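You operate a simulated robot arm through the tools that you are given. There is no shell and no other tool. Be economical: measure what you need, move in short steps, check, and stop when the job is done.

You run a simulated robot arm. Do the job below in one go: nothing can be reset, and whatever is moved stays where it is left.

JOB
Clamp the pane that the pink card names in the foam holder; mark it PACKED.
Fine: free the black catch, yellow slider in, then lock the catch again; the tally slider of its colour. Where these are worked on the way, their far stop is far enough and under half their travel is too little: black catch.

It is judged by the outcome, as a careful person would: the job done as asked, and still so three seconds after it is handed in. It fails if anything else is knocked over, pushed out of place, dropped, spilled or broken.

ROBOT AND FRAMES
A 7-joint arm with a two-finger parallel gripper, fixed in place. Base frame: the origin is at the foot of the arm, x ahead of it, y to its left, z up. Lengths are in cm, angles in rad, forces in N, time in s.
With the tool pointing down near the work surface it reaches from about 24 to 68 cm from the base axis. Its first joint turns from -1.152 to 1.152 rad. Payload 2.4 kg.
Tool frame: the origin (TCP) lies between the finger pads and is the grasp point; the fingertips stand 3 cm ahead of it; z points along the fingers, y is the line along which they close. Largest opening 9.4 cm; finger width 2.8, thickness 1; the body of the gripper, 5 by 9.6 cm, starts 5.5 cm behind the TCP.
Orientation is that of the tool frame in the base frame, as a unit quaternion [w, x, y, z]. With the fingers straight down and closing along the base's y, the tool's x points along the base's -x, its y along +y and its z along -z.

CONTROLS
- The arm moves only by the tool arm_command. Its argument "moves" is a list of rows, each an object (a shift or turn left out is 0, a gripper value left out holds the last) with "angular": the turn, a rotation vector about the base's x, y, z in rad, a list of three; "travel": the shift along the base's x, y, z in cm, a list of three; "jaw": the closure, from 0 (fully open) to 1 (shut). In form: [{"angular": [ax, ay, az], "travel": [dx, dy, dz], "jaw": jaw}, ...]. A call has 1 to 20 rows; each row is the pose to reach, as a shift and turn from the pose commanded when the call began. A row lasts 0.2 s, in which the tool goes at most 5 cm and 0.15 rad; a call with a longer step from one row to the next is refused whole, and so is a gripper value outside its range. A pose out of reach is approached as far as the arm can. The call stops where the force on the tool passes 70 N (or 10 N more than at its start, if that is more) or the arm is blocked; 0.2 s more then pass. Each finger travels about 15.3 cm/s and halts on what it meets, pressing with about 44 N; the grip force reading is that of the motor and also rises with nothing between the fingers. The clock runs only during rows and for 0.2 s after the last one: add rows that repeat a pose to give the fingers time. It gives the time, the measured TCP pose, the force on the tool (base axes), the opening and the grip force at its end, in the units of the frame above (readings bear some noise), with the torque about the TCP (base axes, N m) and any sound that the robot's microphone picked up.
- Cameras (640 x 400 px; columns grow to the right, rows downward): "scene" is fixed at [4.92, 50.12, 144.75]; the picture's right is [-0.55, -0.84, 0.00], its down [-0.51, 0.33, -0.79] and it looks along [0.66, -0.43, -0.61] (base axes); focal length 313 px, centre (320, 200). "wrist" rides on the gripper at [7.6, 1.4, -10.2] in the tool frame; the picture's right is [-0.18, 0.98, 0.00], its down [-0.75, -0.14, -0.64] and it looks along [-0.63, -0.12, 0.77] (tool axes); focal length 243 px, centre (320, 200). There is no depth. A picture from a camera that has moved, and an enlarged one, comes with that camera's place and axes in the base frame and with its lens. The place of the scene camera against the robot may be out by one fixed shift of up to 1.8 cm in any direction.
- camera(camera): a new picture of that camera. It takes no simulated time.
- close_up(camera, box): a new picture of the part [left, top, right, bottom] of that camera's present view, enlarged. It takes no simulated time.
- finish_job(): hands the job in; it is judged then, once.

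Work in short steps. Places have to be worked out from the pictures, the camera data and where the tool is seen: move nearer, look again, correct. Check each grasp and each placing, and mend what went wrong. You have 120 turns and 64 pictures in all, those below and enlarged ones among them. Open the gripper and draw the arm clear of the work before you hand the job in, unless the task says otherwise; then end with one line.

The tools are called after "Call:" by a JSON object that holds its "fn" and its "kwargs". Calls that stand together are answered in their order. arm_command: Moves the arm, as the interface text tells. Its arguments: {"type":"object","properties":{"moves":{"type":"array"}},"required":["moves"]} The other tools are called the same way: camera (camera) takes a picture; close_up (camera, box) takes an enlarged picture of a part of a camera's view; finish_job () hands the job in.

At the start:

```text
clock: 0.0
position: [32.08, 7.33, 114.5]
orientation: [0.0, -0.001, 1.0, 0.0]
ft_force: [-0.1, 0.1, 0.1]
moment: [0.0, 0.02, 0.01]
grip_width: 9.42
gripper_force: 0.0
```

scene: 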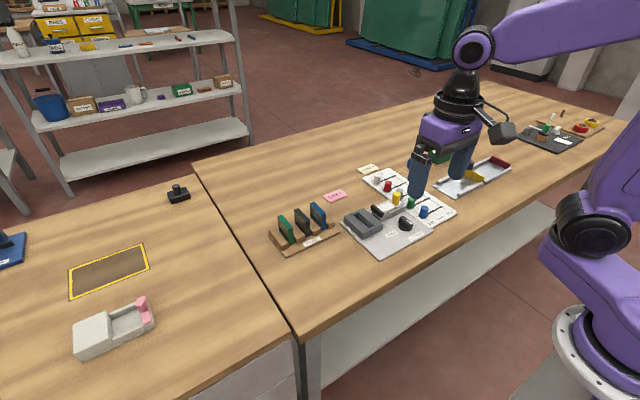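
wrist: 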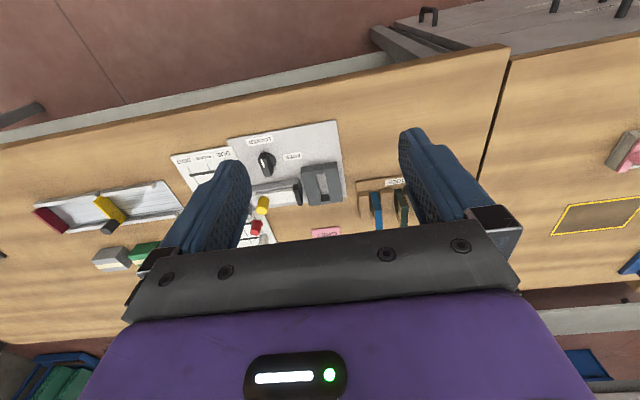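

I start with enlarged views of the work area to read the cards and labels.

Call:
{"fn": "close_up", "kwargs": {"camera": "scene", "box": [260, 150, 420, 250]}}

Call:
{"fn": "close_up", "kwargs": {"camera": "scene", "box": [340, 150, 520, 262]}}

Call:
{"fn": "close_up", "kwargs": {"camera": "wrist", "box": [160, 100, 420, 262]}}

```text
4.00 times, centred on (340, 200) of scene
camera zoom: at [4.92, 50.12, 144.75], right [-0.55, -0.84, 0.0], down [-0.51, 0.33, -0.79], along [0.66, -0.43, -0.61], focal length 1253 px, centre (240, 200)
```

zoom: 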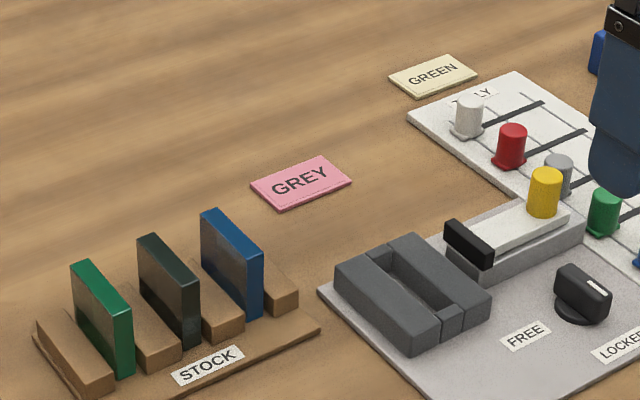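

```text
3.56 times, centred on (430, 206) of scene
camera zoom: at [4.92, 50.12, 144.75], right [-0.55, -0.84, 0.0], down [-0.51, 0.33, -0.79], along [0.66, -0.43, -0.61], focal length 1114 px, centre (-71, 179)
```

zoom: 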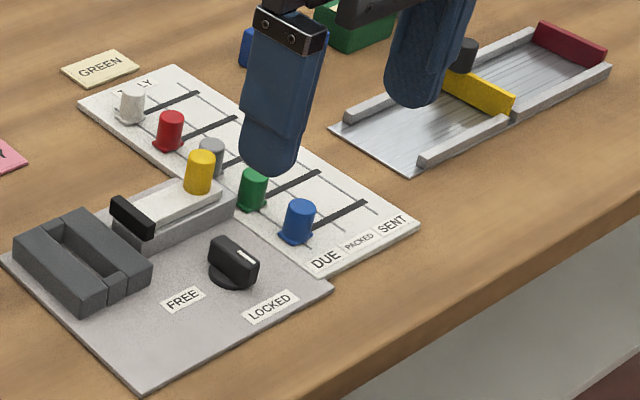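

```text
2.46 times, centred on (290, 181) of wrist
camera zoom: at [24.57, 8.82, 124.87], right [0.18, 0.98, 0.0], down [0.75, -0.14, 0.64], along [0.63, -0.12, -0.77], focal length 597 px, centre (394, 247)
```

zoom: 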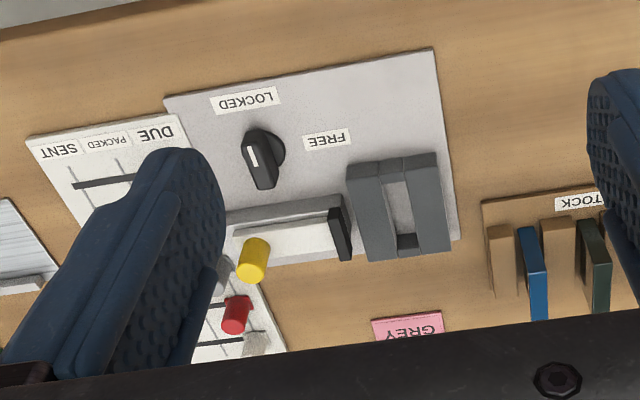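

The pink card says GREY; the stock holds green, dark (smoke/grey) and blue panes. By triangulation the catch knob is near (45.6, -4.8, 87). I shift sideways for an unobstructed wrist view.

Call:
{"fn": "arm_command", "kwargs": {"moves": [{"travel": [-1, -4, -2]}, {"travel": [-1, -8, -4]}, {"travel": [-1, -11, -6]}, {"travel": [-1, -11, -6]}]}}

Call:
{"fn": "camera", "kwargs": {"camera": "wrist"}}

Call:
{"fn": "camera", "kwargs": {"camera": "scene"}}

```text
clock: 1.0
position: [31.27, -3.69, 108.45]
orientation: [0.0, 0.0, 1.0, 0.0]
ft_force: [0.2, -0.7, -0.2]
moment: [0.0, 0.02, -0.01]
grip_width: 9.39
gripper_force: 0.1
```

```text
58 pictures are left
camera wrist: at [23.67, -2.29, 118.77], right [0.18, 0.98, 0.0], down [0.75, -0.14, 0.64], along [0.63, -0.12, -0.77], focal length 243 px, centre (320, 200)
```

wrist: 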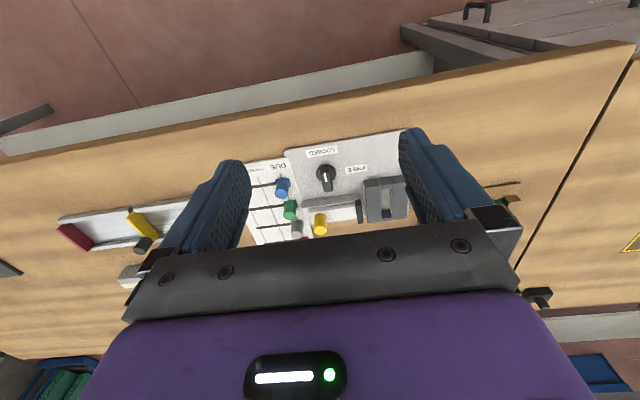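

```text
57 pictures are left
```

scene: 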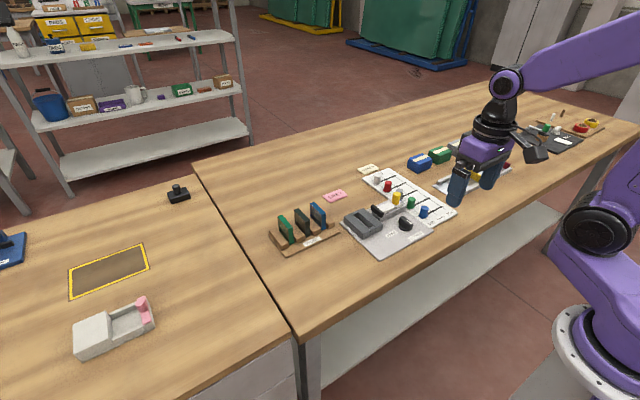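

Both views are now clear. I zoom in on each for measuring.

Call:
{"fn": "close_up", "kwargs": {"camera": "scene", "box": [334, 160, 462, 240]}}

Call:
{"fn": "close_up", "kwargs": {"camera": "scene", "box": [260, 180, 372, 250]}}

Call:
{"fn": "close_up", "kwargs": {"camera": "wrist", "box": [240, 130, 416, 240]}}

```text
5.00 times, centred on (398, 200) of scene
camera zoom: at [4.93, 50.12, 144.75], right [-0.55, -0.84, 0.0], down [-0.51, 0.33, -0.79], along [0.66, -0.43, -0.61], focal length 1566 px, centre (-70, 200)
```

zoom: 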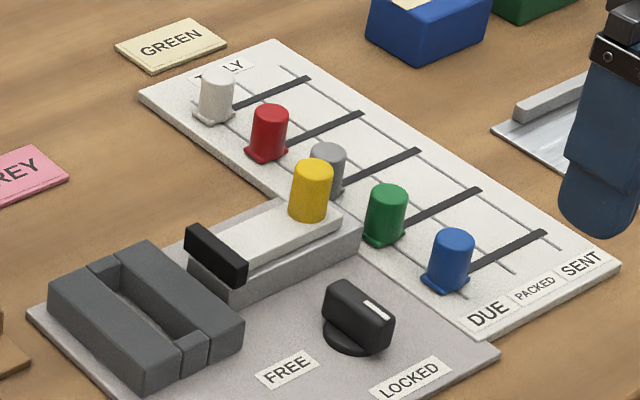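

```text
5.71 times, centred on (316, 215) of scene
camera zoom: at [4.93, 50.12, 144.75], right [-0.55, -0.84, 0.0], down [-0.51, 0.33, -0.79], along [0.66, -0.43, -0.61], focal length 1790 px, centre (343, 114)
```

zoom: 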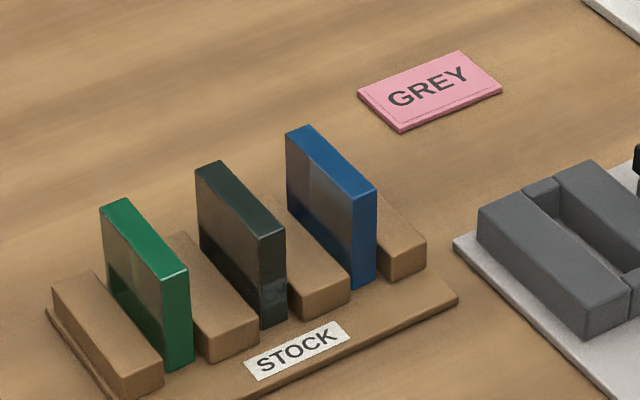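

```text
3.64 times, centred on (328, 185) of wrist
camera zoom: at [23.67, -2.29, 118.77], right [0.18, 0.98, 0.0], down [0.75, -0.14, 0.64], along [0.63, -0.12, -0.77], focal length 882 px, centre (291, 254)
```

zoom: 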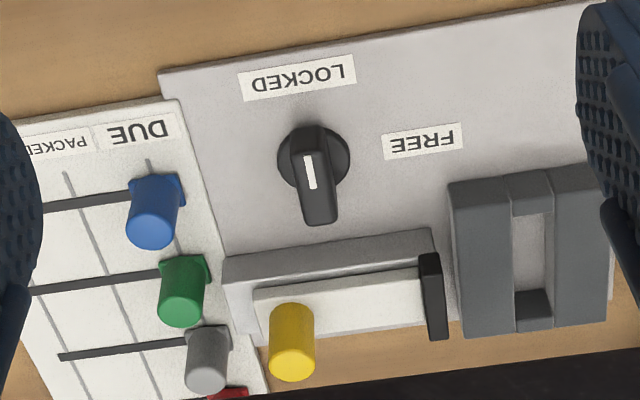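

The board is aligned with base axes, its surface at z≈85; catch mark points to LOCKED (toward -x), FREE is toward +y. Slot of the foam holder is near (50, 3.3), dark pane near (60.6, 19). I move above the stock rack for a closer look.

Call:
{"fn": "arm_command", "kwargs": {"moves": [{"travel": [3, 3.2, -0.5]}, {"travel": [6, 6.4, -1]}, {"travel": [9, 9.6, -1.5]}, {"travel": [12, 13, -2]}, {"travel": [15, 16.5, -2.5]}, {"travel": [18, 20, -3]}, {"travel": [21, 22.7, -3.5]}, {"travel": [21, 22.7, -3.5]}]}}

Call:
{"fn": "camera", "kwargs": {"camera": "wrist"}}

Call:
{"fn": "close_up", "kwargs": {"camera": "wrist", "box": [240, 110, 400, 230]}}

```text
clock: 2.8
position: [52.11, 18.97, 104.94]
orientation: [0.0, 0.001, 1.0, 0.0]
ft_force: [-0.4, -0.4, 0.1]
moment: [0.02, -0.02, 0.0]
grip_width: 9.4
gripper_force: 0.1
```

```text
53 pictures are left
camera wrist: at [44.54, 20.41, 115.36], right [0.18, 0.98, 0.0], down [0.75, -0.14, 0.64], along [0.63, -0.12, -0.77], focal length 243 px, centre (320, 200)
```

wrist: 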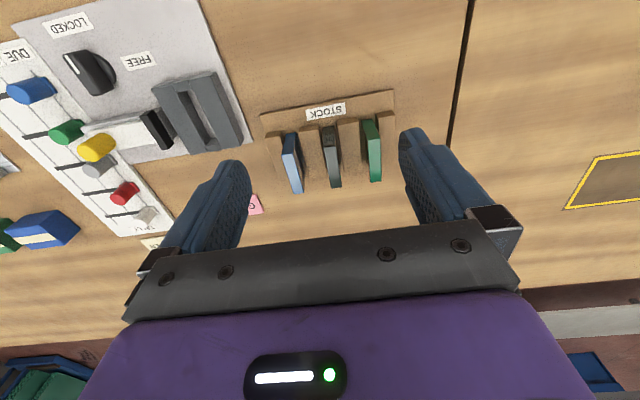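

```text
3.33 times, centred on (320, 170) of wrist
camera zoom: at [44.54, 20.41, 115.36], right [0.18, 0.98, 0.0], down [0.75, -0.14, 0.64], along [0.63, -0.12, -0.77], focal length 809 px, centre (320, 300)
```

zoom: 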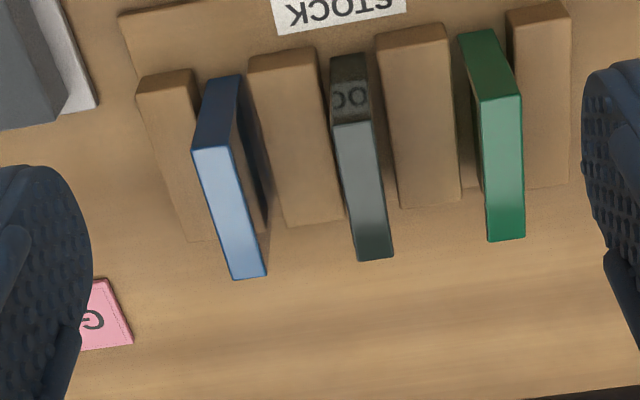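

Dark pane top is about 1.4×6.2 cm, centred near (61.3, 19.0), top z≈89. I part-close the jaw to ~5 cm and come above it to check centring.

Call:
{"fn": "arm_command", "kwargs": {"moves": [{"travel": [3, 0, -2.5], "jaw": 0.47}, {"travel": [6, 0, -5], "jaw": 0.47}, {"travel": [9, 0, -8], "jaw": 0.47}, {"travel": [9, 0, -8], "jaw": 0.47}, {"travel": [9, 0, -8], "jaw": 0.47}]}}

Call:
{"fn": "camera", "kwargs": {"camera": "wrist"}}

Call:
{"fn": "close_up", "kwargs": {"camera": "scene", "box": [240, 150, 400, 250]}}

```text
clock: 4.0
position: [61.12, 19.07, 97.08]
orientation: [0.0, -0.001, 1.0, 0.001]
ft_force: [0.2, 0.9, 0.1]
moment: [-0.02, -0.01, 0.03]
grip_width: 4.99
gripper_force: 0.0
```

```text
51 pictures are left
camera wrist: at [53.53, 20.62, 107.28], right [0.18, 0.98, 0.0], down [0.75, -0.14, 0.64], along [0.63, -0.12, -0.77], focal length 243 px, centre (320, 200)
```

wrist: 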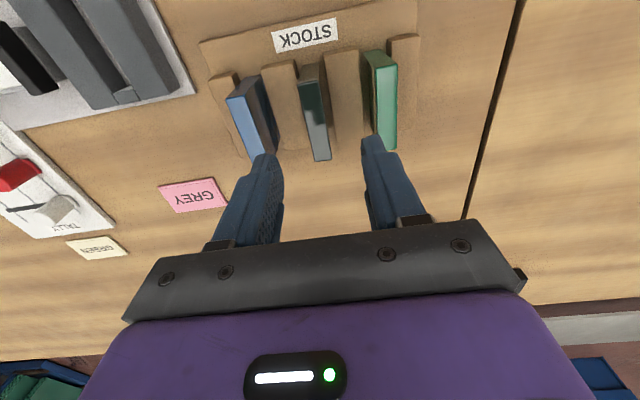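

```text
4.00 times, centred on (320, 200) of scene
camera zoom: at [4.93, 50.12, 144.75], right [-0.55, -0.84, 0.0], down [-0.51, 0.33, -0.79], along [0.66, -0.43, -0.61], focal length 1253 px, centre (320, 200)
```

zoom: 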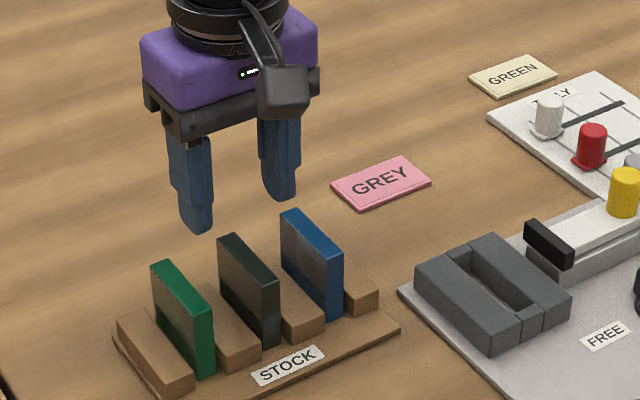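

Alignment looks good laterally (pane y≈18.9). I descend partway and look again to pin down height and x.

Call:
{"fn": "arm_command", "kwargs": {"moves": [{"travel": [0.3, -0.1, -2]}, {"travel": [0.5, -0.1, -4]}, {"travel": [0.5, -0.1, -4]}]}}

Call:
{"fn": "close_up", "kwargs": {"camera": "wrist", "box": [200, 30, 440, 180]}}

Call:
{"fn": "close_up", "kwargs": {"camera": "scene", "box": [260, 180, 372, 250]}}

```text
clock: 4.8
position: [61.63, 18.9, 92.93]
orientation: [0.0, 0.0, 1.0, 0.001]
ft_force: [-0.2, -0.9, 0.5]
moment: [-0.02, 0.01, 0.04]
grip_width: 4.99
gripper_force: 0.0
```

```text
2.67 times, centred on (320, 105) of wrist
camera zoom: at [54.05, 20.54, 103.33], right [0.18, 0.98, 0.0], down [0.75, -0.14, 0.64], along [0.63, -0.12, -0.77], focal length 647 px, centre (320, 453)
```

zoom: 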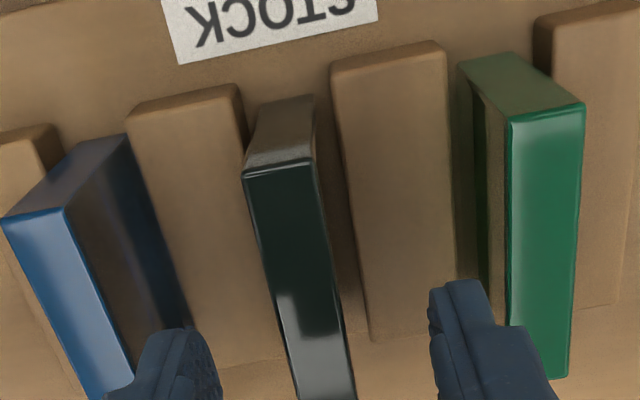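

```text
5.71 times, centred on (316, 215) of scene
camera zoom: at [4.93, 50.12, 144.75], right [-0.55, -0.84, 0.0], down [-0.51, 0.33, -0.79], along [0.66, -0.43, -0.61], focal length 1790 px, centre (343, 114)
```

zoom: 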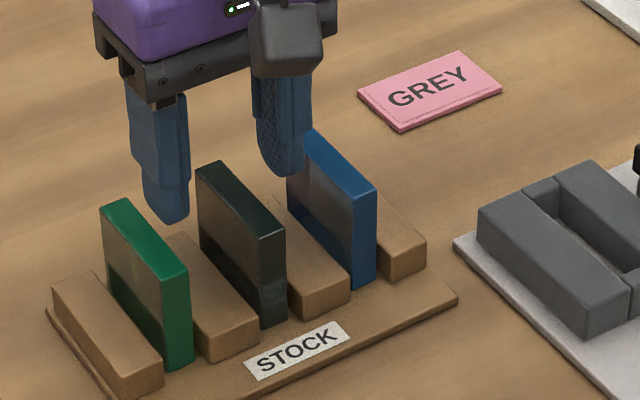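

Pane top z≈89.9, x from 57.7 to ~63.9, y≈19.0. I centre at x=60.8, lower to TCP z≈90.4 (fingertips ~1 cm above the blocks) and close.

Call:
{"fn": "arm_command", "kwargs": {"moves": [{"travel": [-0.8, 0.1, -0.5]}, {"travel": [-0.8, 0.1, -1.5]}, {"travel": [-0.8, 0.1, -2.5]}, {"travel": [-0.8, 0.1, -2.5]}]}}

Call:
{"fn": "close_up", "kwargs": {"camera": "scene", "box": [260, 180, 372, 250]}}

Call:
{"fn": "camera", "kwargs": {"camera": "wrist"}}

```text
clock: 5.8
position: [60.97, 18.98, 90.55]
orientation: [0.0, 0.0, 1.0, 0.0]
ft_force: [1.3, 0.4, 0.4]
moment: [0.0, -0.02, 0.0]
grip_width: 4.98
gripper_force: 0.0
```

```text
5.71 times, centred on (316, 215) of scene
camera zoom: at [4.92, 50.12, 144.75], right [-0.55, -0.84, 0.0], down [-0.51, 0.33, -0.79], along [0.66, -0.43, -0.61], focal length 1790 px, centre (343, 114)
```

zoom: 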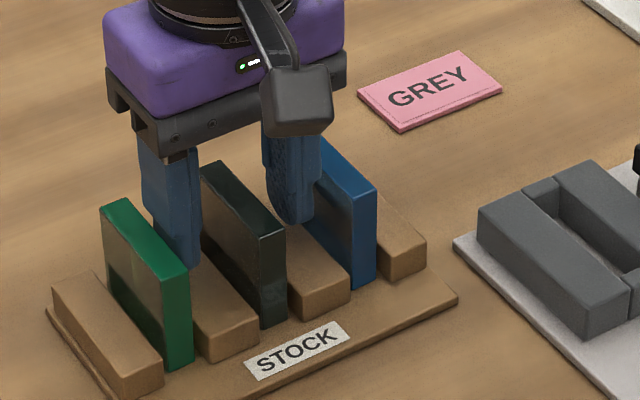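

```text
46 pictures are left
camera wrist: at [53.33, 20.53, 100.86], right [0.18, 0.98, 0.0], down [0.75, -0.14, 0.64], along [0.63, -0.12, -0.77], focal length 243 px, centre (320, 200)
```

wrist: 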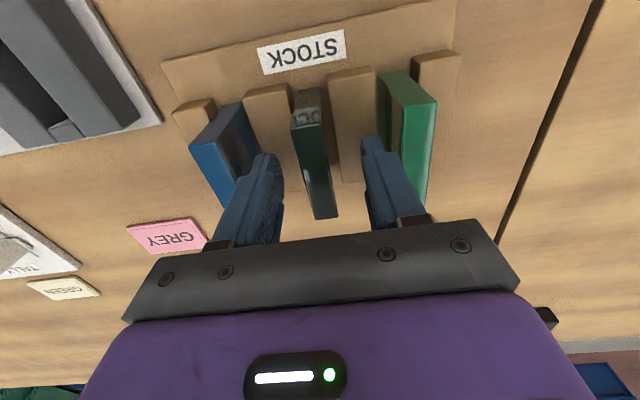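

Fingers straddle the dark pane with clearance on all sides. Closing on it.

Call:
{"fn": "arm_command", "kwargs": {"moves": [{"jaw": 0.7}, {"jaw": 1}, {"jaw": 1}, {"jaw": 1}]}}

```text
clock: 6.8
position: [60.87, 19.04, 90.51]
orientation: [0.0, 0.0, 1.0, 0.0]
ft_force: [-0.8, 0.8, 0.5]
moment: [0.02, -0.02, 0.01]
grip_width: 1.91
gripper_force: 43.9
```

Gripped at 1.9 cm width. Lift straight up and check.

Call:
{"fn": "arm_command", "kwargs": {"moves": [{"travel": [0, 0, 1]}, {"travel": [0, 0, 3]}, {"travel": [0, 0, 6]}, {"travel": [0, 0, 9.5]}, {"travel": [0, 0, 9.5]}]}}

Call:
{"fn": "camera", "kwargs": {"camera": "wrist"}}

Call:
{"fn": "close_up", "kwargs": {"camera": "scene", "box": [240, 130, 400, 250]}}

```text
clock: 8.0
position: [60.86, 19.08, 100.16]
orientation: [-0.001, 0.001, 1.0, 0.0]
ft_force: [0.6, 0.4, -1.3]
moment: [0.0, 0.04, -0.03]
grip_width: 1.87
gripper_force: 43.5
```

```text
45 pictures are left
camera wrist: at [53.27, 20.62, 110.36], right [0.18, 0.98, 0.0], down [0.75, -0.14, 0.64], along [0.63, -0.12, -0.77], focal length 243 px, centre (320, 200)
```

wrist: 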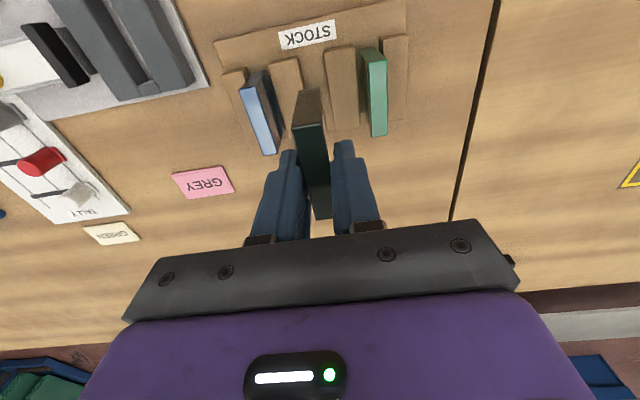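

```text
3.33 times, centred on (320, 190) of scene
camera zoom: at [4.93, 50.12, 144.74], right [-0.55, -0.84, 0.0], down [-0.51, 0.33, -0.79], along [0.66, -0.43, -0.61], focal length 1044 px, centre (320, 233)
```

zoom: 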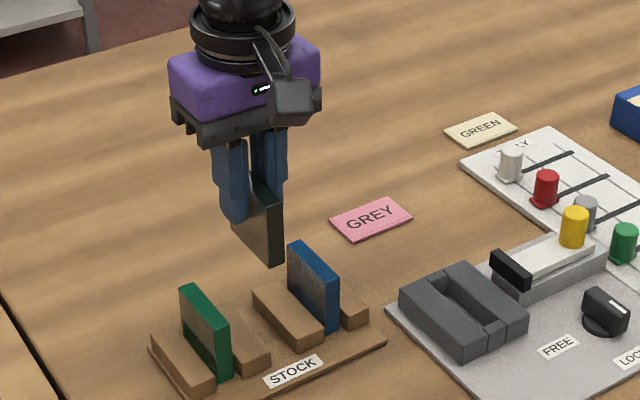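

The pane is held upright; its centre is ~0.3 cm short (in x) of the TCP. I move to above the foam holder for measuring.

Call:
{"fn": "arm_command", "kwargs": {"moves": [{"travel": [-1, -2, 2]}, {"travel": [-3, -5.5, 4]}, {"travel": [-5, -9, 4.5]}, {"travel": [-7, -12.5, 4.5]}, {"travel": [-8.9, -15.5, 4.5]}, {"travel": [-8.9, -15.5, 4.5]}]}}

Call:
{"fn": "camera", "kwargs": {"camera": "wrist"}}

Call:
{"fn": "close_up", "kwargs": {"camera": "wrist", "box": [220, 0, 420, 125]}}

```text
clock: 9.4
position: [52.09, 3.67, 104.41]
orientation: [0.0, 0.0, 1.0, 0.001]
ft_force: [-0.1, -0.6, -1.3]
moment: [-0.01, -0.01, -0.03]
grip_width: 1.88
gripper_force: 44.3
```

```text
43 pictures are left
camera wrist: at [44.46, 5.15, 114.73], right [0.18, 0.98, 0.0], down [0.75, -0.14, 0.64], along [0.63, -0.12, -0.77], focal length 243 px, centre (320, 200)
```

wrist: 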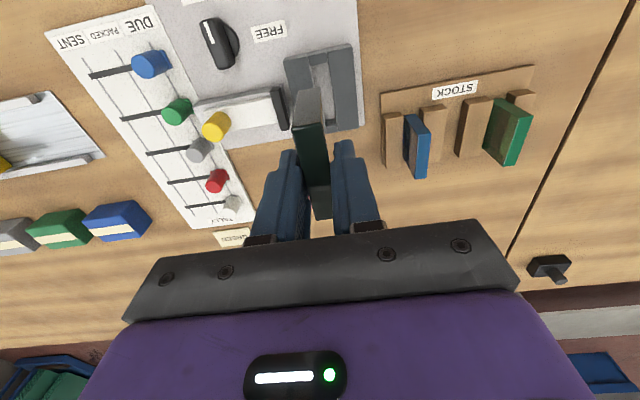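

```text
3.20 times, centred on (320, 62) of wrist
camera zoom: at [44.46, 5.15, 114.73], right [0.18, 0.98, 0.0], down [0.75, -0.14, 0.64], along [0.63, -0.12, -0.77], focal length 776 px, centre (320, 640)
```

zoom: 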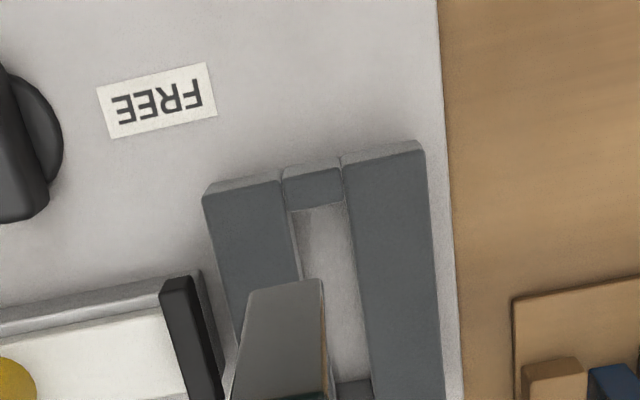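

Slot estimate: y≈4.0, x≈49.6–56.8 (centre ≈53.2), foam top z≈86.5. I move over it, stopping with the pane's bottom ~2 cm above the foam.

Call:
{"fn": "arm_command", "kwargs": {"moves": [{"travel": [0.5, 0.3, -3]}, {"travel": [1, 0.3, -6]}, {"travel": [1.3, 0.3, -9]}, {"travel": [1.3, 0.3, -9]}]}}

Call:
{"fn": "close_up", "kwargs": {"camera": "scene", "box": [320, 165, 432, 245]}}

Call:
{"fn": "close_up", "kwargs": {"camera": "wrist", "box": [220, 0, 420, 125]}}

```text
clock: 10.4
position: [53.26, 4.04, 95.57]
orientation: [0.0, 0.0, 1.0, 0.0]
ft_force: [-0.1, 0.3, -1.4]
moment: [-0.01, -0.02, 0.0]
grip_width: 1.87
gripper_force: 43.9
```

```text
5.00 times, centred on (376, 205) of scene
camera zoom: at [4.93, 50.12, 144.75], right [-0.55, -0.84, 0.0], down [-0.51, 0.33, -0.79], along [0.66, -0.43, -0.61], focal length 1566 px, centre (40, 175)
```

zoom: 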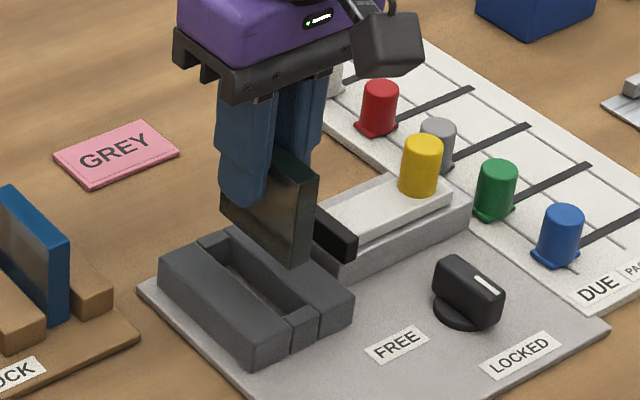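

```text
3.20 times, centred on (320, 62) of wrist
camera zoom: at [45.66, 5.48, 105.94], right [0.18, 0.98, 0.0], down [0.75, -0.14, 0.64], along [0.63, -0.12, -0.77], focal length 776 px, centre (320, 640)
```

zoom: 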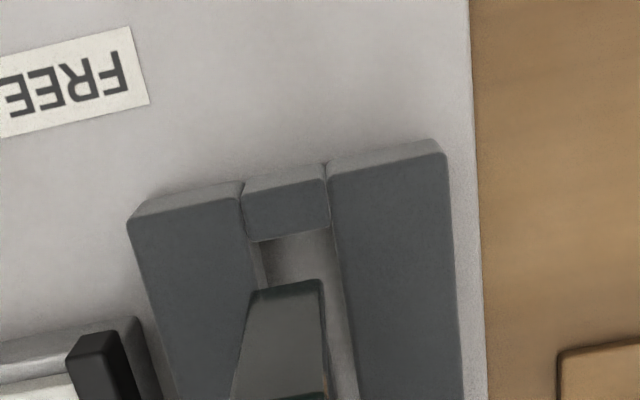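

Pane (1.4 cm) and slot (1.8 cm) line up in y within ~0.5 mm; I nudge +0.2 cm in x for margin and lower into the slot slowly.

Call:
{"fn": "arm_command", "kwargs": {"moves": [{"travel": [0.25, 0, -0.5]}, {"travel": [0.25, 0, -1.5]}, {"travel": [0.25, 0, -2.5]}, {"travel": [0.25, 0, -3.2]}, {"travel": [0.25, 0, -3.5]}]}}

Call:
{"fn": "close_up", "kwargs": {"camera": "wrist", "box": [220, 0, 420, 125]}}

Call:
{"fn": "close_up", "kwargs": {"camera": "scene", "box": [320, 165, 432, 245]}}

```text
clock: 11.6
position: [53.66, 3.85, 91.99]
orientation: [0.0, 0.001, 1.0, 0.0]
ft_force: [-0.2, 0.4, -2.2]
moment: [-0.04, -0.01, 0.01]
grip_width: 1.89
gripper_force: 44.2
```

```text
3.20 times, centred on (320, 62) of wrist
camera zoom: at [45.9, 5.35, 102.34], right [0.18, 0.98, 0.0], down [0.75, -0.14, 0.64], along [0.63, -0.12, -0.77], focal length 776 px, centre (320, 640)
```

zoom: 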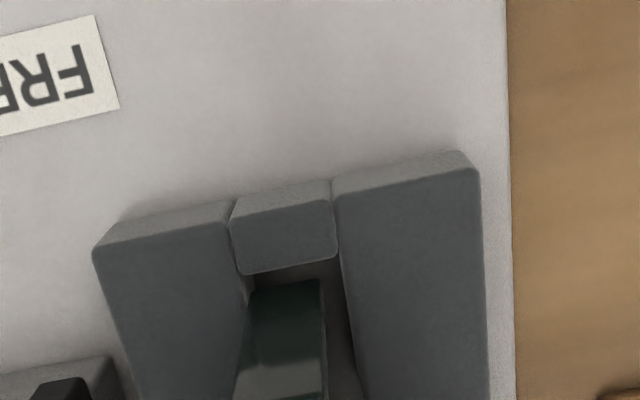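

```text
5.00 times, centred on (376, 205) of scene
camera zoom: at [4.93, 50.12, 144.75], right [-0.55, -0.84, 0.0], down [-0.51, 0.33, -0.79], along [0.66, -0.43, -0.61], focal length 1566 px, centre (40, 175)
```

zoom: 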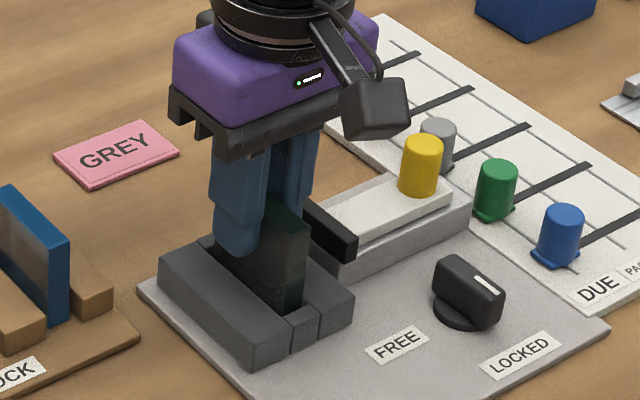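

The pane has entered the slot, close to the left wall; I shift +0.12 in y and lower until it touches the floor.

Call:
{"fn": "arm_command", "kwargs": {"moves": [{"travel": [0, 0.12, 0]}, {"travel": [0, 0.12, -0.4]}, {"travel": [0, 0.12, -0.8]}, {"travel": [0, 0.12, -1.0]}]}}

Call:
{"fn": "close_up", "kwargs": {"camera": "wrist", "box": [220, 0, 420, 125]}}

Call:
{"fn": "close_up", "kwargs": {"camera": "scene", "box": [336, 185, 400, 240]}}

```text
clock: 12.6
position: [53.59, 3.98, 91.02]
orientation: [0.0, 0.0, 1.0, 0.0]
ft_force: [1.3, 0.0, -1.3]
moment: [-0.04, -0.01, 0.01]
grip_width: 1.89
gripper_force: 44.1
```

```text
3.20 times, centred on (320, 62) of wrist
camera zoom: at [45.96, 5.44, 101.4], right [0.18, 0.98, 0.0], down [0.75, -0.14, 0.64], along [0.63, -0.12, -0.77], focal length 776 px, centre (320, 640)
```

zoom: 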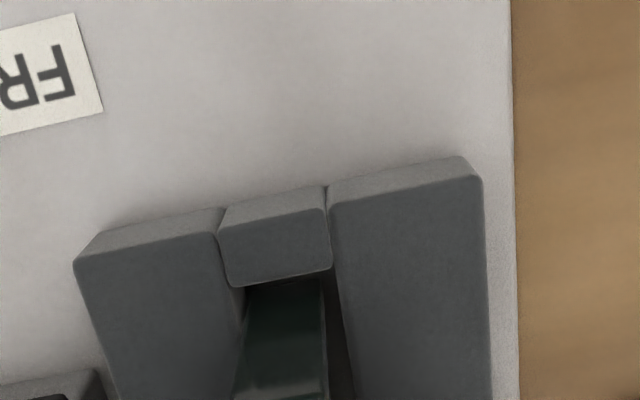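

```text
7.27 times, centred on (368, 212) of scene
camera zoom: at [4.93, 50.12, 144.75], right [-0.55, -0.84, 0.0], down [-0.51, 0.33, -0.79], along [0.66, -0.43, -0.61], focal length 2278 px, centre (-29, 109)
```

zoom: 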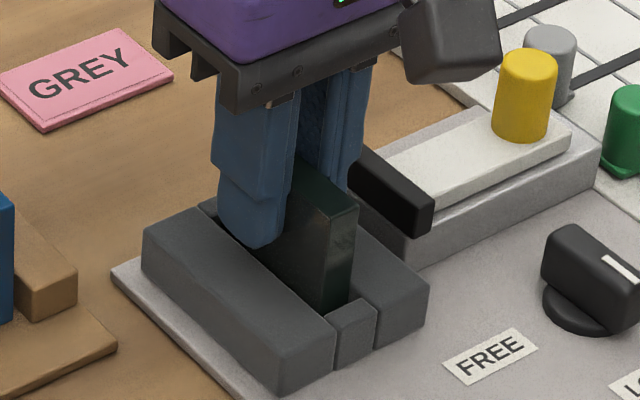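

No floor contact yet; continuing down in small steps, watching the force.

Call:
{"fn": "arm_command", "kwargs": {"moves": [{"travel": [0, 0, -0.2]}, {"travel": [0, 0, -0.4]}, {"travel": [0, 0, -0.5]}]}}

```text
clock: 13.4
position: [53.39, 4.0, 90.65]
orientation: [0.0, 0.001, 1.0, 0.0]
ft_force: [-0.3, -0.2, -2.0]
moment: [0.0, -0.03, -0.02]
grip_width: 1.89
gripper_force: 44.3
```

Call:
{"fn": "arm_command", "kwargs": {"moves": [{"travel": [0.1, 0, -0.2]}, {"travel": [0.1, 0, -0.4]}, {"travel": [0.1, 0, -0.5]}, {"travel": [0.1, 0, -0.5]}]}}

Call:
{"fn": "close_up", "kwargs": {"camera": "scene", "box": [336, 185, 400, 240]}}

```text
clock: 14.4
position: [53.69, 3.99, 90.18]
orientation: [0.001, 0.001, 1.0, 0.0]
ft_force: [-4.7, -2.3, 27.5]
moment: [0.01, -0.07, 0.01]
grip_width: 1.88
gripper_force: 43.8
```

```text
7.27 times, centred on (368, 212) of scene
camera zoom: at [4.87, 50.11, 144.75], right [-0.55, -0.84, 0.0], down [-0.51, 0.33, -0.79], along [0.66, -0.43, -0.61], focal length 2278 px, centre (-29, 109)
```

zoom: 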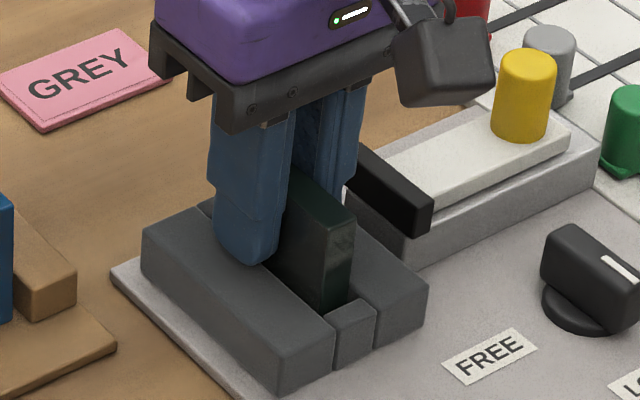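

Contact at 27 N: the pane is on the floor of the slot (or within a hair). I ease up a touch and open gently.

Call:
{"fn": "arm_command", "kwargs": {"moves": [{"travel": [0, 0, 0.2]}, {"travel": [0, 0, 0.2], "jaw": 0.75}, {"travel": [0, 0, 0.2], "jaw": 0.6}, {"travel": [0, 0, 0.2], "jaw": 0.55}]}}

Call:
{"fn": "close_up", "kwargs": {"camera": "scene", "box": [336, 185, 400, 240]}}

Call:
{"fn": "camera", "kwargs": {"camera": "wrist"}}

```text
clock: 15.4
position: [53.61, 3.93, 90.26]
orientation: [-0.001, 0.0, 1.0, 0.0]
ft_force: [0.6, -0.7, -0.8]
moment: [0.01, -0.01, 0.0]
grip_width: 4.21
gripper_force: 0.1
```

```text
7.27 times, centred on (368, 212) of scene
camera zoom: at [4.92, 50.12, 144.75], right [-0.55, -0.84, 0.0], down [-0.51, 0.33, -0.79], along [0.66, -0.43, -0.61], focal length 2278 px, centre (-29, 109)
```

zoom: 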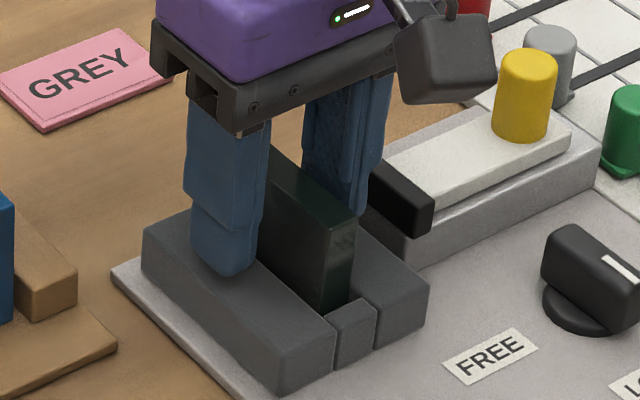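

```text
33 pictures are left
camera wrist: at [46.01, 5.46, 100.56], right [0.18, 0.98, 0.0], down [0.75, -0.14, 0.64], along [0.63, -0.12, -0.77], focal length 243 px, centre (320, 200)
```

wrist: 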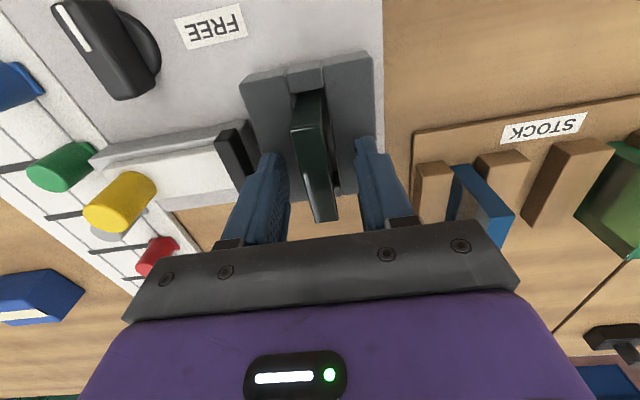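

The pane stands free in the holder. I lift clear and move over toward the catch knob for a measurement view.

Call:
{"fn": "arm_command", "kwargs": {"moves": [{"travel": [0, 0, 2]}, {"travel": [0, 0, 5]}, {"travel": [0, 0, 9]}, {"travel": [-3, -3, 10]}, {"travel": [-6.5, -6, 10]}, {"travel": [-9.6, -8.7, 9]}, {"travel": [-9.6, -8.7, 9]}]}}

Call:
{"fn": "close_up", "kwargs": {"camera": "wrist", "box": [200, 40, 440, 190]}}

Call:
{"fn": "close_up", "kwargs": {"camera": "scene", "box": [336, 170, 464, 250]}}

```text
clock: 17.0
position: [43.96, -5.08, 99.15]
orientation: [0.0, 0.0, 1.0, 0.0]
ft_force: [-1.0, -0.1, 0.4]
moment: [0.01, -0.03, -0.01]
grip_width: 4.21
gripper_force: 0.0
```

```text
2.67 times, centred on (320, 115) of wrist
camera zoom: at [36.39, -3.57, 109.56], right [0.18, 0.98, 0.0], down [0.75, -0.14, 0.64], along [0.63, -0.12, -0.77], focal length 647 px, centre (320, 427)
```

zoom: 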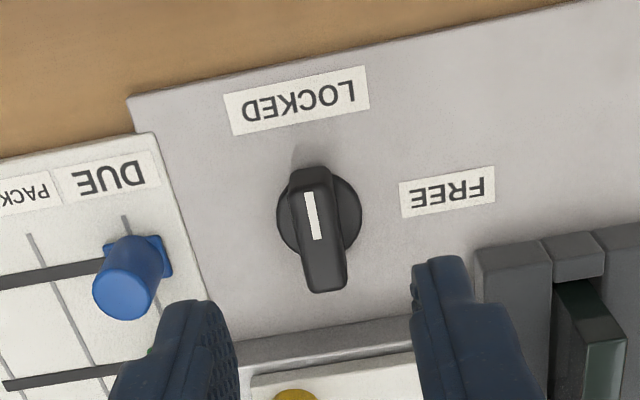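

```text
5.00 times, centred on (400, 210) of scene
camera zoom: at [4.92, 50.12, 144.75], right [-0.55, -0.84, 0.0], down [-0.51, 0.33, -0.79], along [0.66, -0.43, -0.61], focal length 1566 px, centre (-80, 150)
```

zoom: 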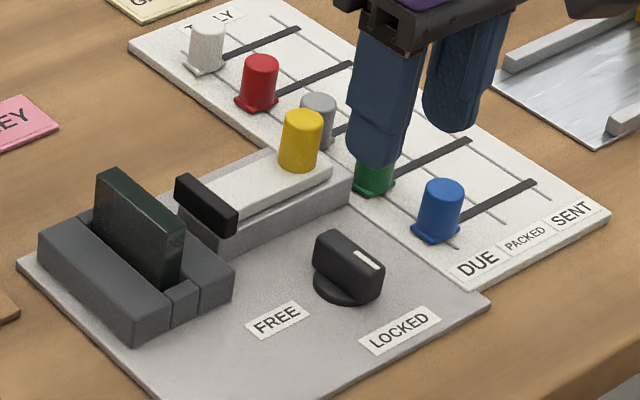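

Catch bar: centre ≈(45.85, -5.43), long axis along x (4 cm), 1.4 cm wide, top z≈87.5. I straddle it with the fingers and descend to TCP z≈89.2.

Call:
{"fn": "arm_command", "kwargs": {"moves": [{"travel": [1.9, -0.35, -2]}, {"travel": [1.9, -0.35, -5]}, {"travel": [1.9, -0.35, -8]}, {"travel": [1.9, -0.35, -9.3]}, {"travel": [1.9, -0.35, -9.9]}, {"travel": [1.9, -0.35, -9.9]}]}}

Call:
{"fn": "camera", "kwargs": {"camera": "wrist"}}

Call:
{"fn": "close_up", "kwargs": {"camera": "scene", "box": [368, 190, 448, 250]}}

```text
clock: 18.4
position: [46.0, -4.93, 89.34]
orientation: [0.0, 0.001, 1.0, 0.0]
ft_force: [0.3, -0.3, 0.1]
moment: [-0.03, -0.03, 0.0]
grip_width: 4.22
gripper_force: 0.1
```

```text
30 pictures are left
camera wrist: at [38.4, -3.65, 99.7], right [0.18, 0.98, 0.0], down [0.75, -0.14, 0.64], along [0.63, -0.12, -0.77], focal length 243 px, centre (320, 200)
```

wrist: 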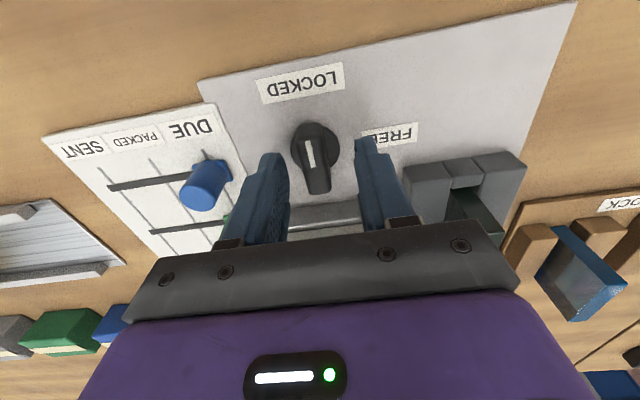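

```text
6.67 times, centred on (408, 220) of scene
camera zoom: at [4.93, 50.12, 144.75], right [-0.55, -0.84, 0.0], down [-0.51, 0.33, -0.79], along [0.66, -0.43, -0.61], focal length 2089 px, centre (-267, 67)
```

zoom: 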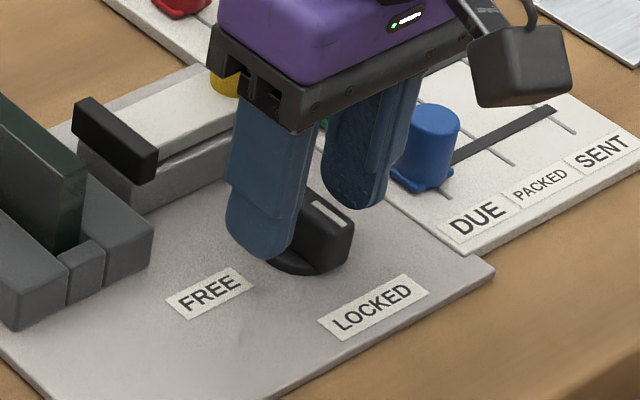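

Position reads y≈-5.0, the bar is at ≈-5.4; I shift -0.35 in y and close on the bar.

Call:
{"fn": "arm_command", "kwargs": {"moves": [{"travel": [-0.1, -0.3, 0]}, {"travel": [-0.1, -0.35, -0.2], "jaw": 0.75}, {"travel": [-0.1, -0.35, -0.2], "jaw": 1}, {"travel": [-0.1, -0.35, -0.2], "jaw": 1}, {"travel": [-0.1, -0.35, -0.2], "jaw": 1}]}}

```text
clock: 19.6
position: [46.0, -5.49, 89.29]
orientation: [0.0, 0.001, 1.0, -0.001]
ft_force: [1.5, -0.4, 8.0]
moment: [0.02, 0.85, -0.05]
grip_width: 1.61
gripper_force: 44.7
```

Bar gripped at 1.6 cm. I ease up slightly and turn it clockwise (negative about z) toward FREE in steps.

Call:
{"fn": "arm_command", "kwargs": {"moves": [{"travel": [0, 0, 0.2]}, {"travel": [0, 0, 0.2], "angular": [0, 0, -0.13]}, {"travel": [0, 0, 0.2], "angular": [0, 0, -0.26]}, {"travel": [0, 0, 0.2], "angular": [0, 0, -0.39]}, {"travel": [0, 0, 0.2], "angular": [0, 0, -0.52]}, {"travel": [0, 0, 0.2], "angular": [0, 0, -0.65]}, {"travel": [0, 0, 0.2], "angular": [0, 0, -0.78]}]}}

Call:
{"fn": "close_up", "kwargs": {"camera": "scene", "box": [368, 190, 448, 250]}}

```text
clock: 21.2
position: [45.97, -5.35, 89.39]
orientation: [0.0, 0.38, 0.925, 0.0]
ft_force: [13.9, 9.9, -34.6]
moment: [0.28, -0.24, 0.07]
grip_width: 1.56
gripper_force: 45.4
```

```text
6.67 times, centred on (408, 220) of scene
camera zoom: at [5.01, 50.14, 144.74], right [-0.55, -0.84, 0.0], down [-0.51, 0.33, -0.79], along [0.66, -0.43, -0.61], focal length 2089 px, centre (-267, 67)
```

zoom: 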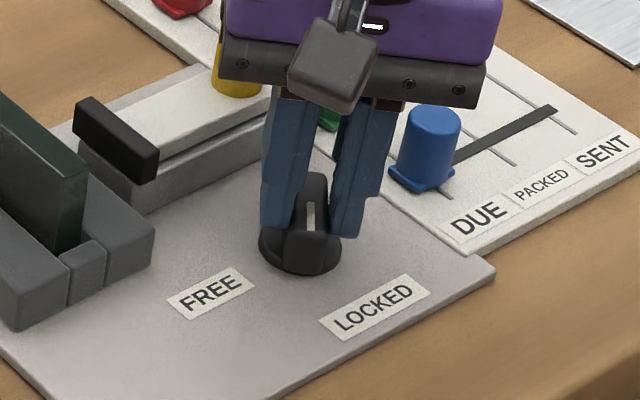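

The bar is turning with the gripper (half way). I relax the height a little and continue to FREE.

Call:
{"fn": "arm_command", "kwargs": {"moves": [{"travel": [0.05, 0.05, -0.15], "angular": [0, 0, -0.1]}, {"travel": [0.05, 0.05, -0.15], "angular": [0, 0, -0.23]}, {"travel": [0.05, 0.05, -0.15], "angular": [0, 0, -0.36]}, {"travel": [0.05, 0.05, -0.15], "angular": [0, 0, -0.49]}, {"travel": [0.05, 0.05, -0.15], "angular": [0, 0, -0.62]}, {"travel": [0.05, 0.05, -0.15], "angular": [0, 0, -0.75]}, {"travel": [0.05, 0.05, -0.15], "angular": [0, 0, -0.82]}]}}

Call:
{"fn": "close_up", "kwargs": {"camera": "scene", "box": [368, 190, 448, 250]}}

```text
clock: 22.8
position: [46.22, -5.17, 89.33]
orientation: [0.003, 0.715, 0.699, 0.002]
ft_force: [20.4, 21.0, 22.5]
moment: [0.28, -0.13, 1.26]
grip_width: 1.56
gripper_force: 44.9
```

```text
6.67 times, centred on (408, 220) of scene
camera zoom: at [4.94, 50.18, 144.72], right [-0.55, -0.84, 0.0], down [-0.51, 0.33, -0.79], along [0.66, -0.43, -0.61], focal length 2089 px, centre (-267, 67)
```

zoom: 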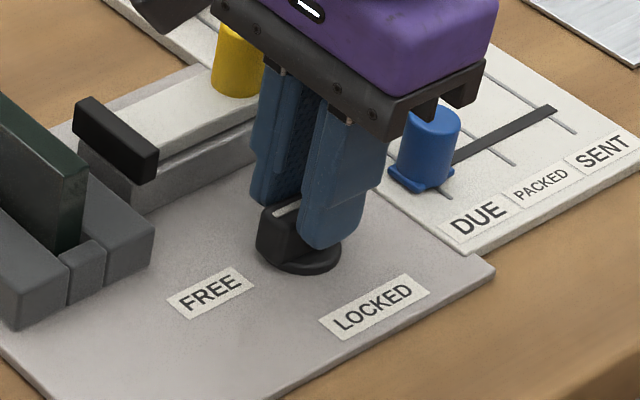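

The catch is at FREE against its stop (torque 1.26 N·m). I release it, lift, and go above the yellow slider keeping this orientation (fingers closing along x).

Call:
{"fn": "arm_command", "kwargs": {"moves": [{"jaw": 0.7, "angular": [0, 0, 0.03]}, {"jaw": 0.7, "angular": [0, 0, 0.03]}, {"jaw": 0.7, "angular": [0, 0, 0.03], "travel": [0, 0, 1]}, {"jaw": 0.7, "angular": [0, 0, 0.03], "travel": [0, 0, 5]}, {"jaw": 0.5, "angular": [0, 0, 0.03], "travel": [0, 0, 9.5]}, {"jaw": 0.5, "angular": [0, 0, 0.03], "travel": [3, 0, 10.5]}, {"jaw": 0.5, "angular": [0, 0, 0.03], "travel": [6.5, 1, 10.5]}, {"jaw": 0.5, "angular": [0, 0, 0.03], "travel": [6.5, 2, 10.5]}]}}

Call:
{"fn": "camera", "kwargs": {"camera": "wrist"}}

Call:
{"fn": "close_up", "kwargs": {"camera": "scene", "box": [336, 170, 464, 250]}}

```text
clock: 24.6
position: [52.33, -3.38, 99.83]
orientation: [0.0, 0.707, 0.707, 0.0]
ft_force: [0.2, -1.1, 0.5]
moment: [0.0, 0.03, 0.02]
grip_width: 4.73
gripper_force: 0.0
```

```text
26 pictures are left
camera wrist: at [53.82, 4.24, 110.12], right [0.98, -0.18, 0.0], down [-0.14, -0.75, 0.64], along [-0.12, -0.63, -0.77], focal length 243 px, centre (320, 200)
```

wrist: 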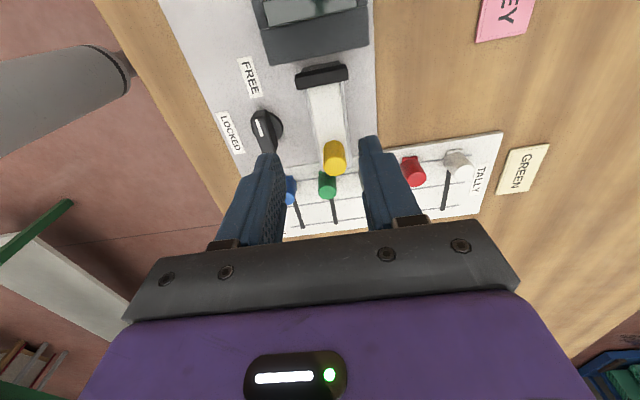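

```text
5.00 times, centred on (400, 210) of scene
camera zoom: at [4.93, 50.12, 144.75], right [-0.55, -0.84, 0.0], down [-0.51, 0.33, -0.79], along [0.66, -0.43, -0.61], focal length 1566 px, centre (-80, 150)
```

zoom: 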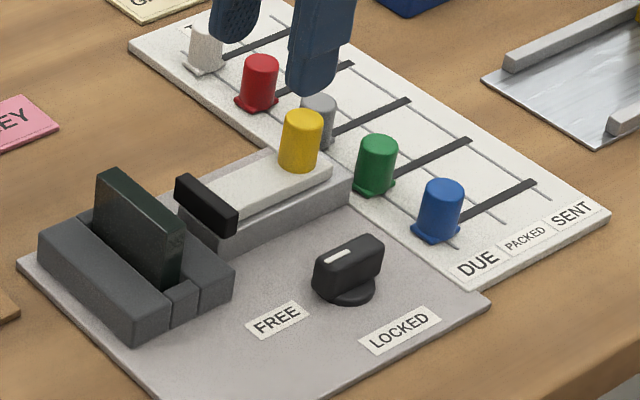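

Catch mark now points to FREE. Yellow knob at ≈(52.9, -7.65), top z≈91. I move above it, then down around it to TCP z≈91.9.

Call:
{"fn": "arm_command", "kwargs": {"moves": [{"travel": [0.5, -4.25, 0]}, {"travel": [0.5, -4.25, -2]}, {"travel": [0.5, -4.25, -5]}, {"travel": [0.5, -4.25, -7]}, {"travel": [0.5, -4.25, -7.9]}, {"travel": [0.5, -4.25, -7.9]}]}}

Call:
{"fn": "camera", "kwargs": {"camera": "wrist"}}

Call:
{"fn": "close_up", "kwargs": {"camera": "scene", "box": [352, 160, 448, 230]}}

```text
clock: 26.0
position: [52.9, -7.76, 91.79]
orientation: [0.0, 0.707, 0.707, 0.0]
ft_force: [-0.5, 1.6, 0.6]
moment: [-0.01, 0.0, -0.01]
grip_width: 4.72
gripper_force: 0.1
```

```text
24 pictures are left
camera wrist: at [54.27, -0.09, 102.01], right [0.98, -0.18, 0.0], down [-0.14, -0.75, 0.64], along [-0.12, -0.63, -0.77], focal length 243 px, centre (320, 200)
```

wrist: 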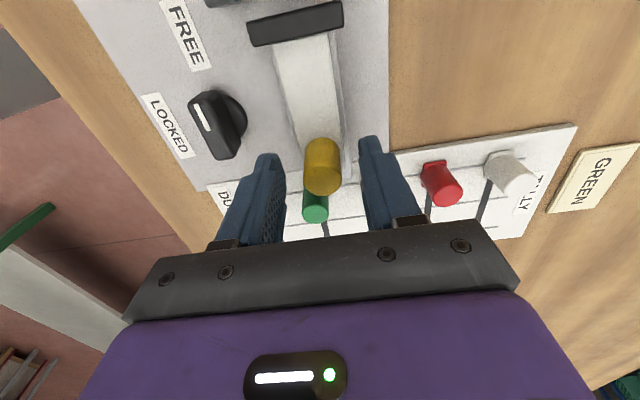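

```text
5.71 times, centred on (400, 195) of scene
camera zoom: at [4.93, 50.12, 144.75], right [-0.55, -0.84, 0.0], down [-0.51, 0.33, -0.79], along [0.66, -0.43, -0.61], focal length 1790 px, centre (-137, 229)
```

zoom: 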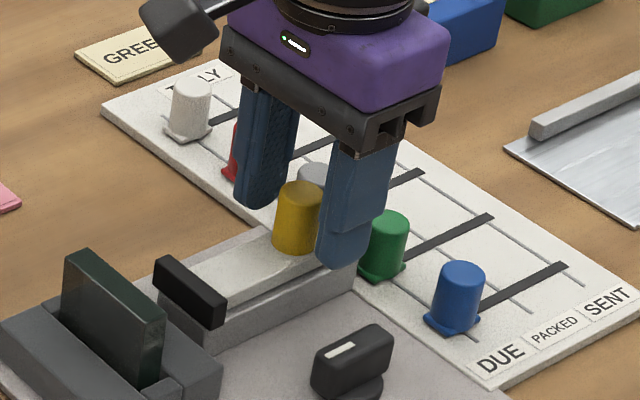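

Knob is centred between the fingers. Close on it, then slide toward +y until resistance.

Call:
{"fn": "arm_command", "kwargs": {"moves": [{"jaw": 0.75}, {"jaw": 1}, {"jaw": 1}, {"jaw": 1}, {"travel": [0, 0.4, 0]}, {"travel": [0, 0.8, 0]}, {"travel": [0, 1.2, 0]}, {"travel": [0, 1.6, 0]}]}}

Call:
{"fn": "close_up", "kwargs": {"camera": "scene", "box": [336, 170, 448, 240]}}

```text
clock: 27.8
position: [53.1, -6.1, 91.86]
orientation: [0.001, 0.707, 0.707, 0.0]
ft_force: [19.8, -0.8, -15.4]
moment: [-0.19, 0.18, 0.01]
grip_width: 2.1
gripper_force: 45.6
```

```text
5.71 times, centred on (392, 205) of scene
camera zoom: at [5.0, 50.11, 144.74], right [-0.55, -0.84, 0.0], down [-0.51, 0.33, -0.79], along [0.66, -0.43, -0.61], focal length 1790 px, centre (-91, 171)
```

zoom: 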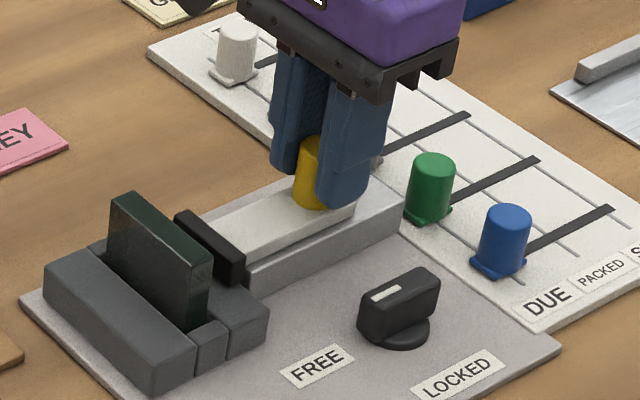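

Slider moves freely; I relieve the sideways load and continue in.

Call:
{"fn": "arm_command", "kwargs": {"moves": [{"travel": [0.2, 0.3, 0]}, {"travel": [0.2, 0.7, -0.05]}, {"travel": [0.2, 1.1, -0.1]}, {"travel": [0.2, 1.5, -0.1]}, {"travel": [0.2, 1.9, -0.1]}]}}

Call:
{"fn": "close_up", "kwargs": {"camera": "scene", "box": [336, 170, 448, 240]}}

```text
clock: 29.0
position: [53.0, -4.33, 91.74]
orientation: [0.0, 0.707, 0.707, 0.0]
ft_force: [-10.4, -4.5, 13.8]
moment: [0.54, -0.22, 0.07]
grip_width: 2.09
gripper_force: 45.1
```

```text
5.71 times, centred on (392, 205) of scene
camera zoom: at [4.87, 50.11, 144.75], right [-0.55, -0.84, 0.0], down [-0.51, 0.33, -0.79], along [0.66, -0.43, -0.61], focal length 1790 px, centre (-91, 171)
```

zoom: 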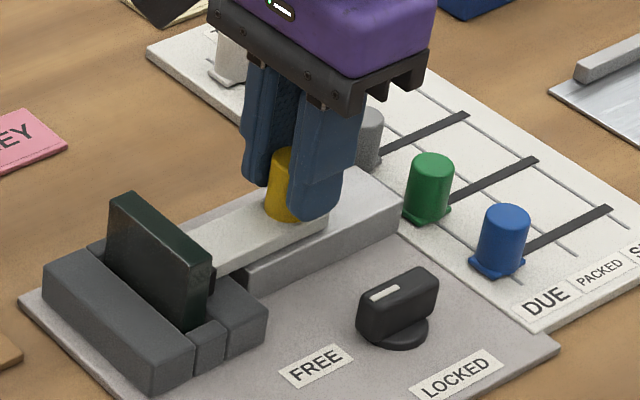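

The black jaw is almost at the pane. Continue in finer steps, watching the y-force.

Call:
{"fn": "arm_command", "kwargs": {"moves": [{"travel": [-0.1, 0.15, 0.05]}, {"travel": [-0.1, 0.3, 0.1]}, {"travel": [-0.1, 0.45, 0.1]}, {"travel": [-0.1, 0.6, 0.1]}]}}

Call:
{"fn": "close_up", "kwargs": {"camera": "scene", "box": [336, 170, 448, 240]}}

```text
clock: 30.0
position: [52.98, -4.13, 91.8]
orientation: [0.001, 0.71, 0.705, 0.0]
ft_force: [9.0, -32.7, -14.0]
moment: [-0.71, 0.37, -0.05]
grip_width: 2.12
gripper_force: 44.8
```

```text
5.71 times, centred on (392, 205) of scene
camera zoom: at [4.98, 50.03, 144.77], right [-0.55, -0.84, 0.0], down [-0.51, 0.33, -0.79], along [0.66, -0.43, -0.61], focal length 1790 px, centre (-91, 171)
```

zoom: 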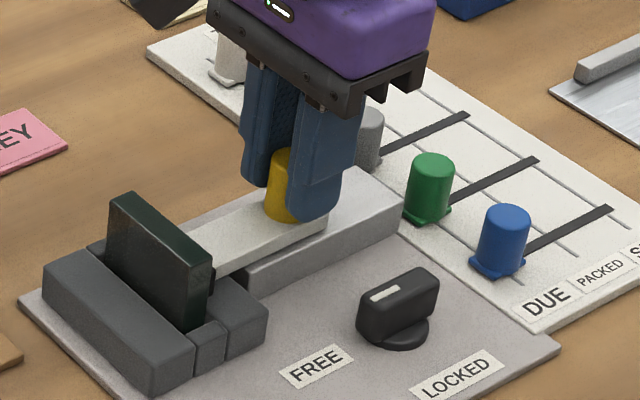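

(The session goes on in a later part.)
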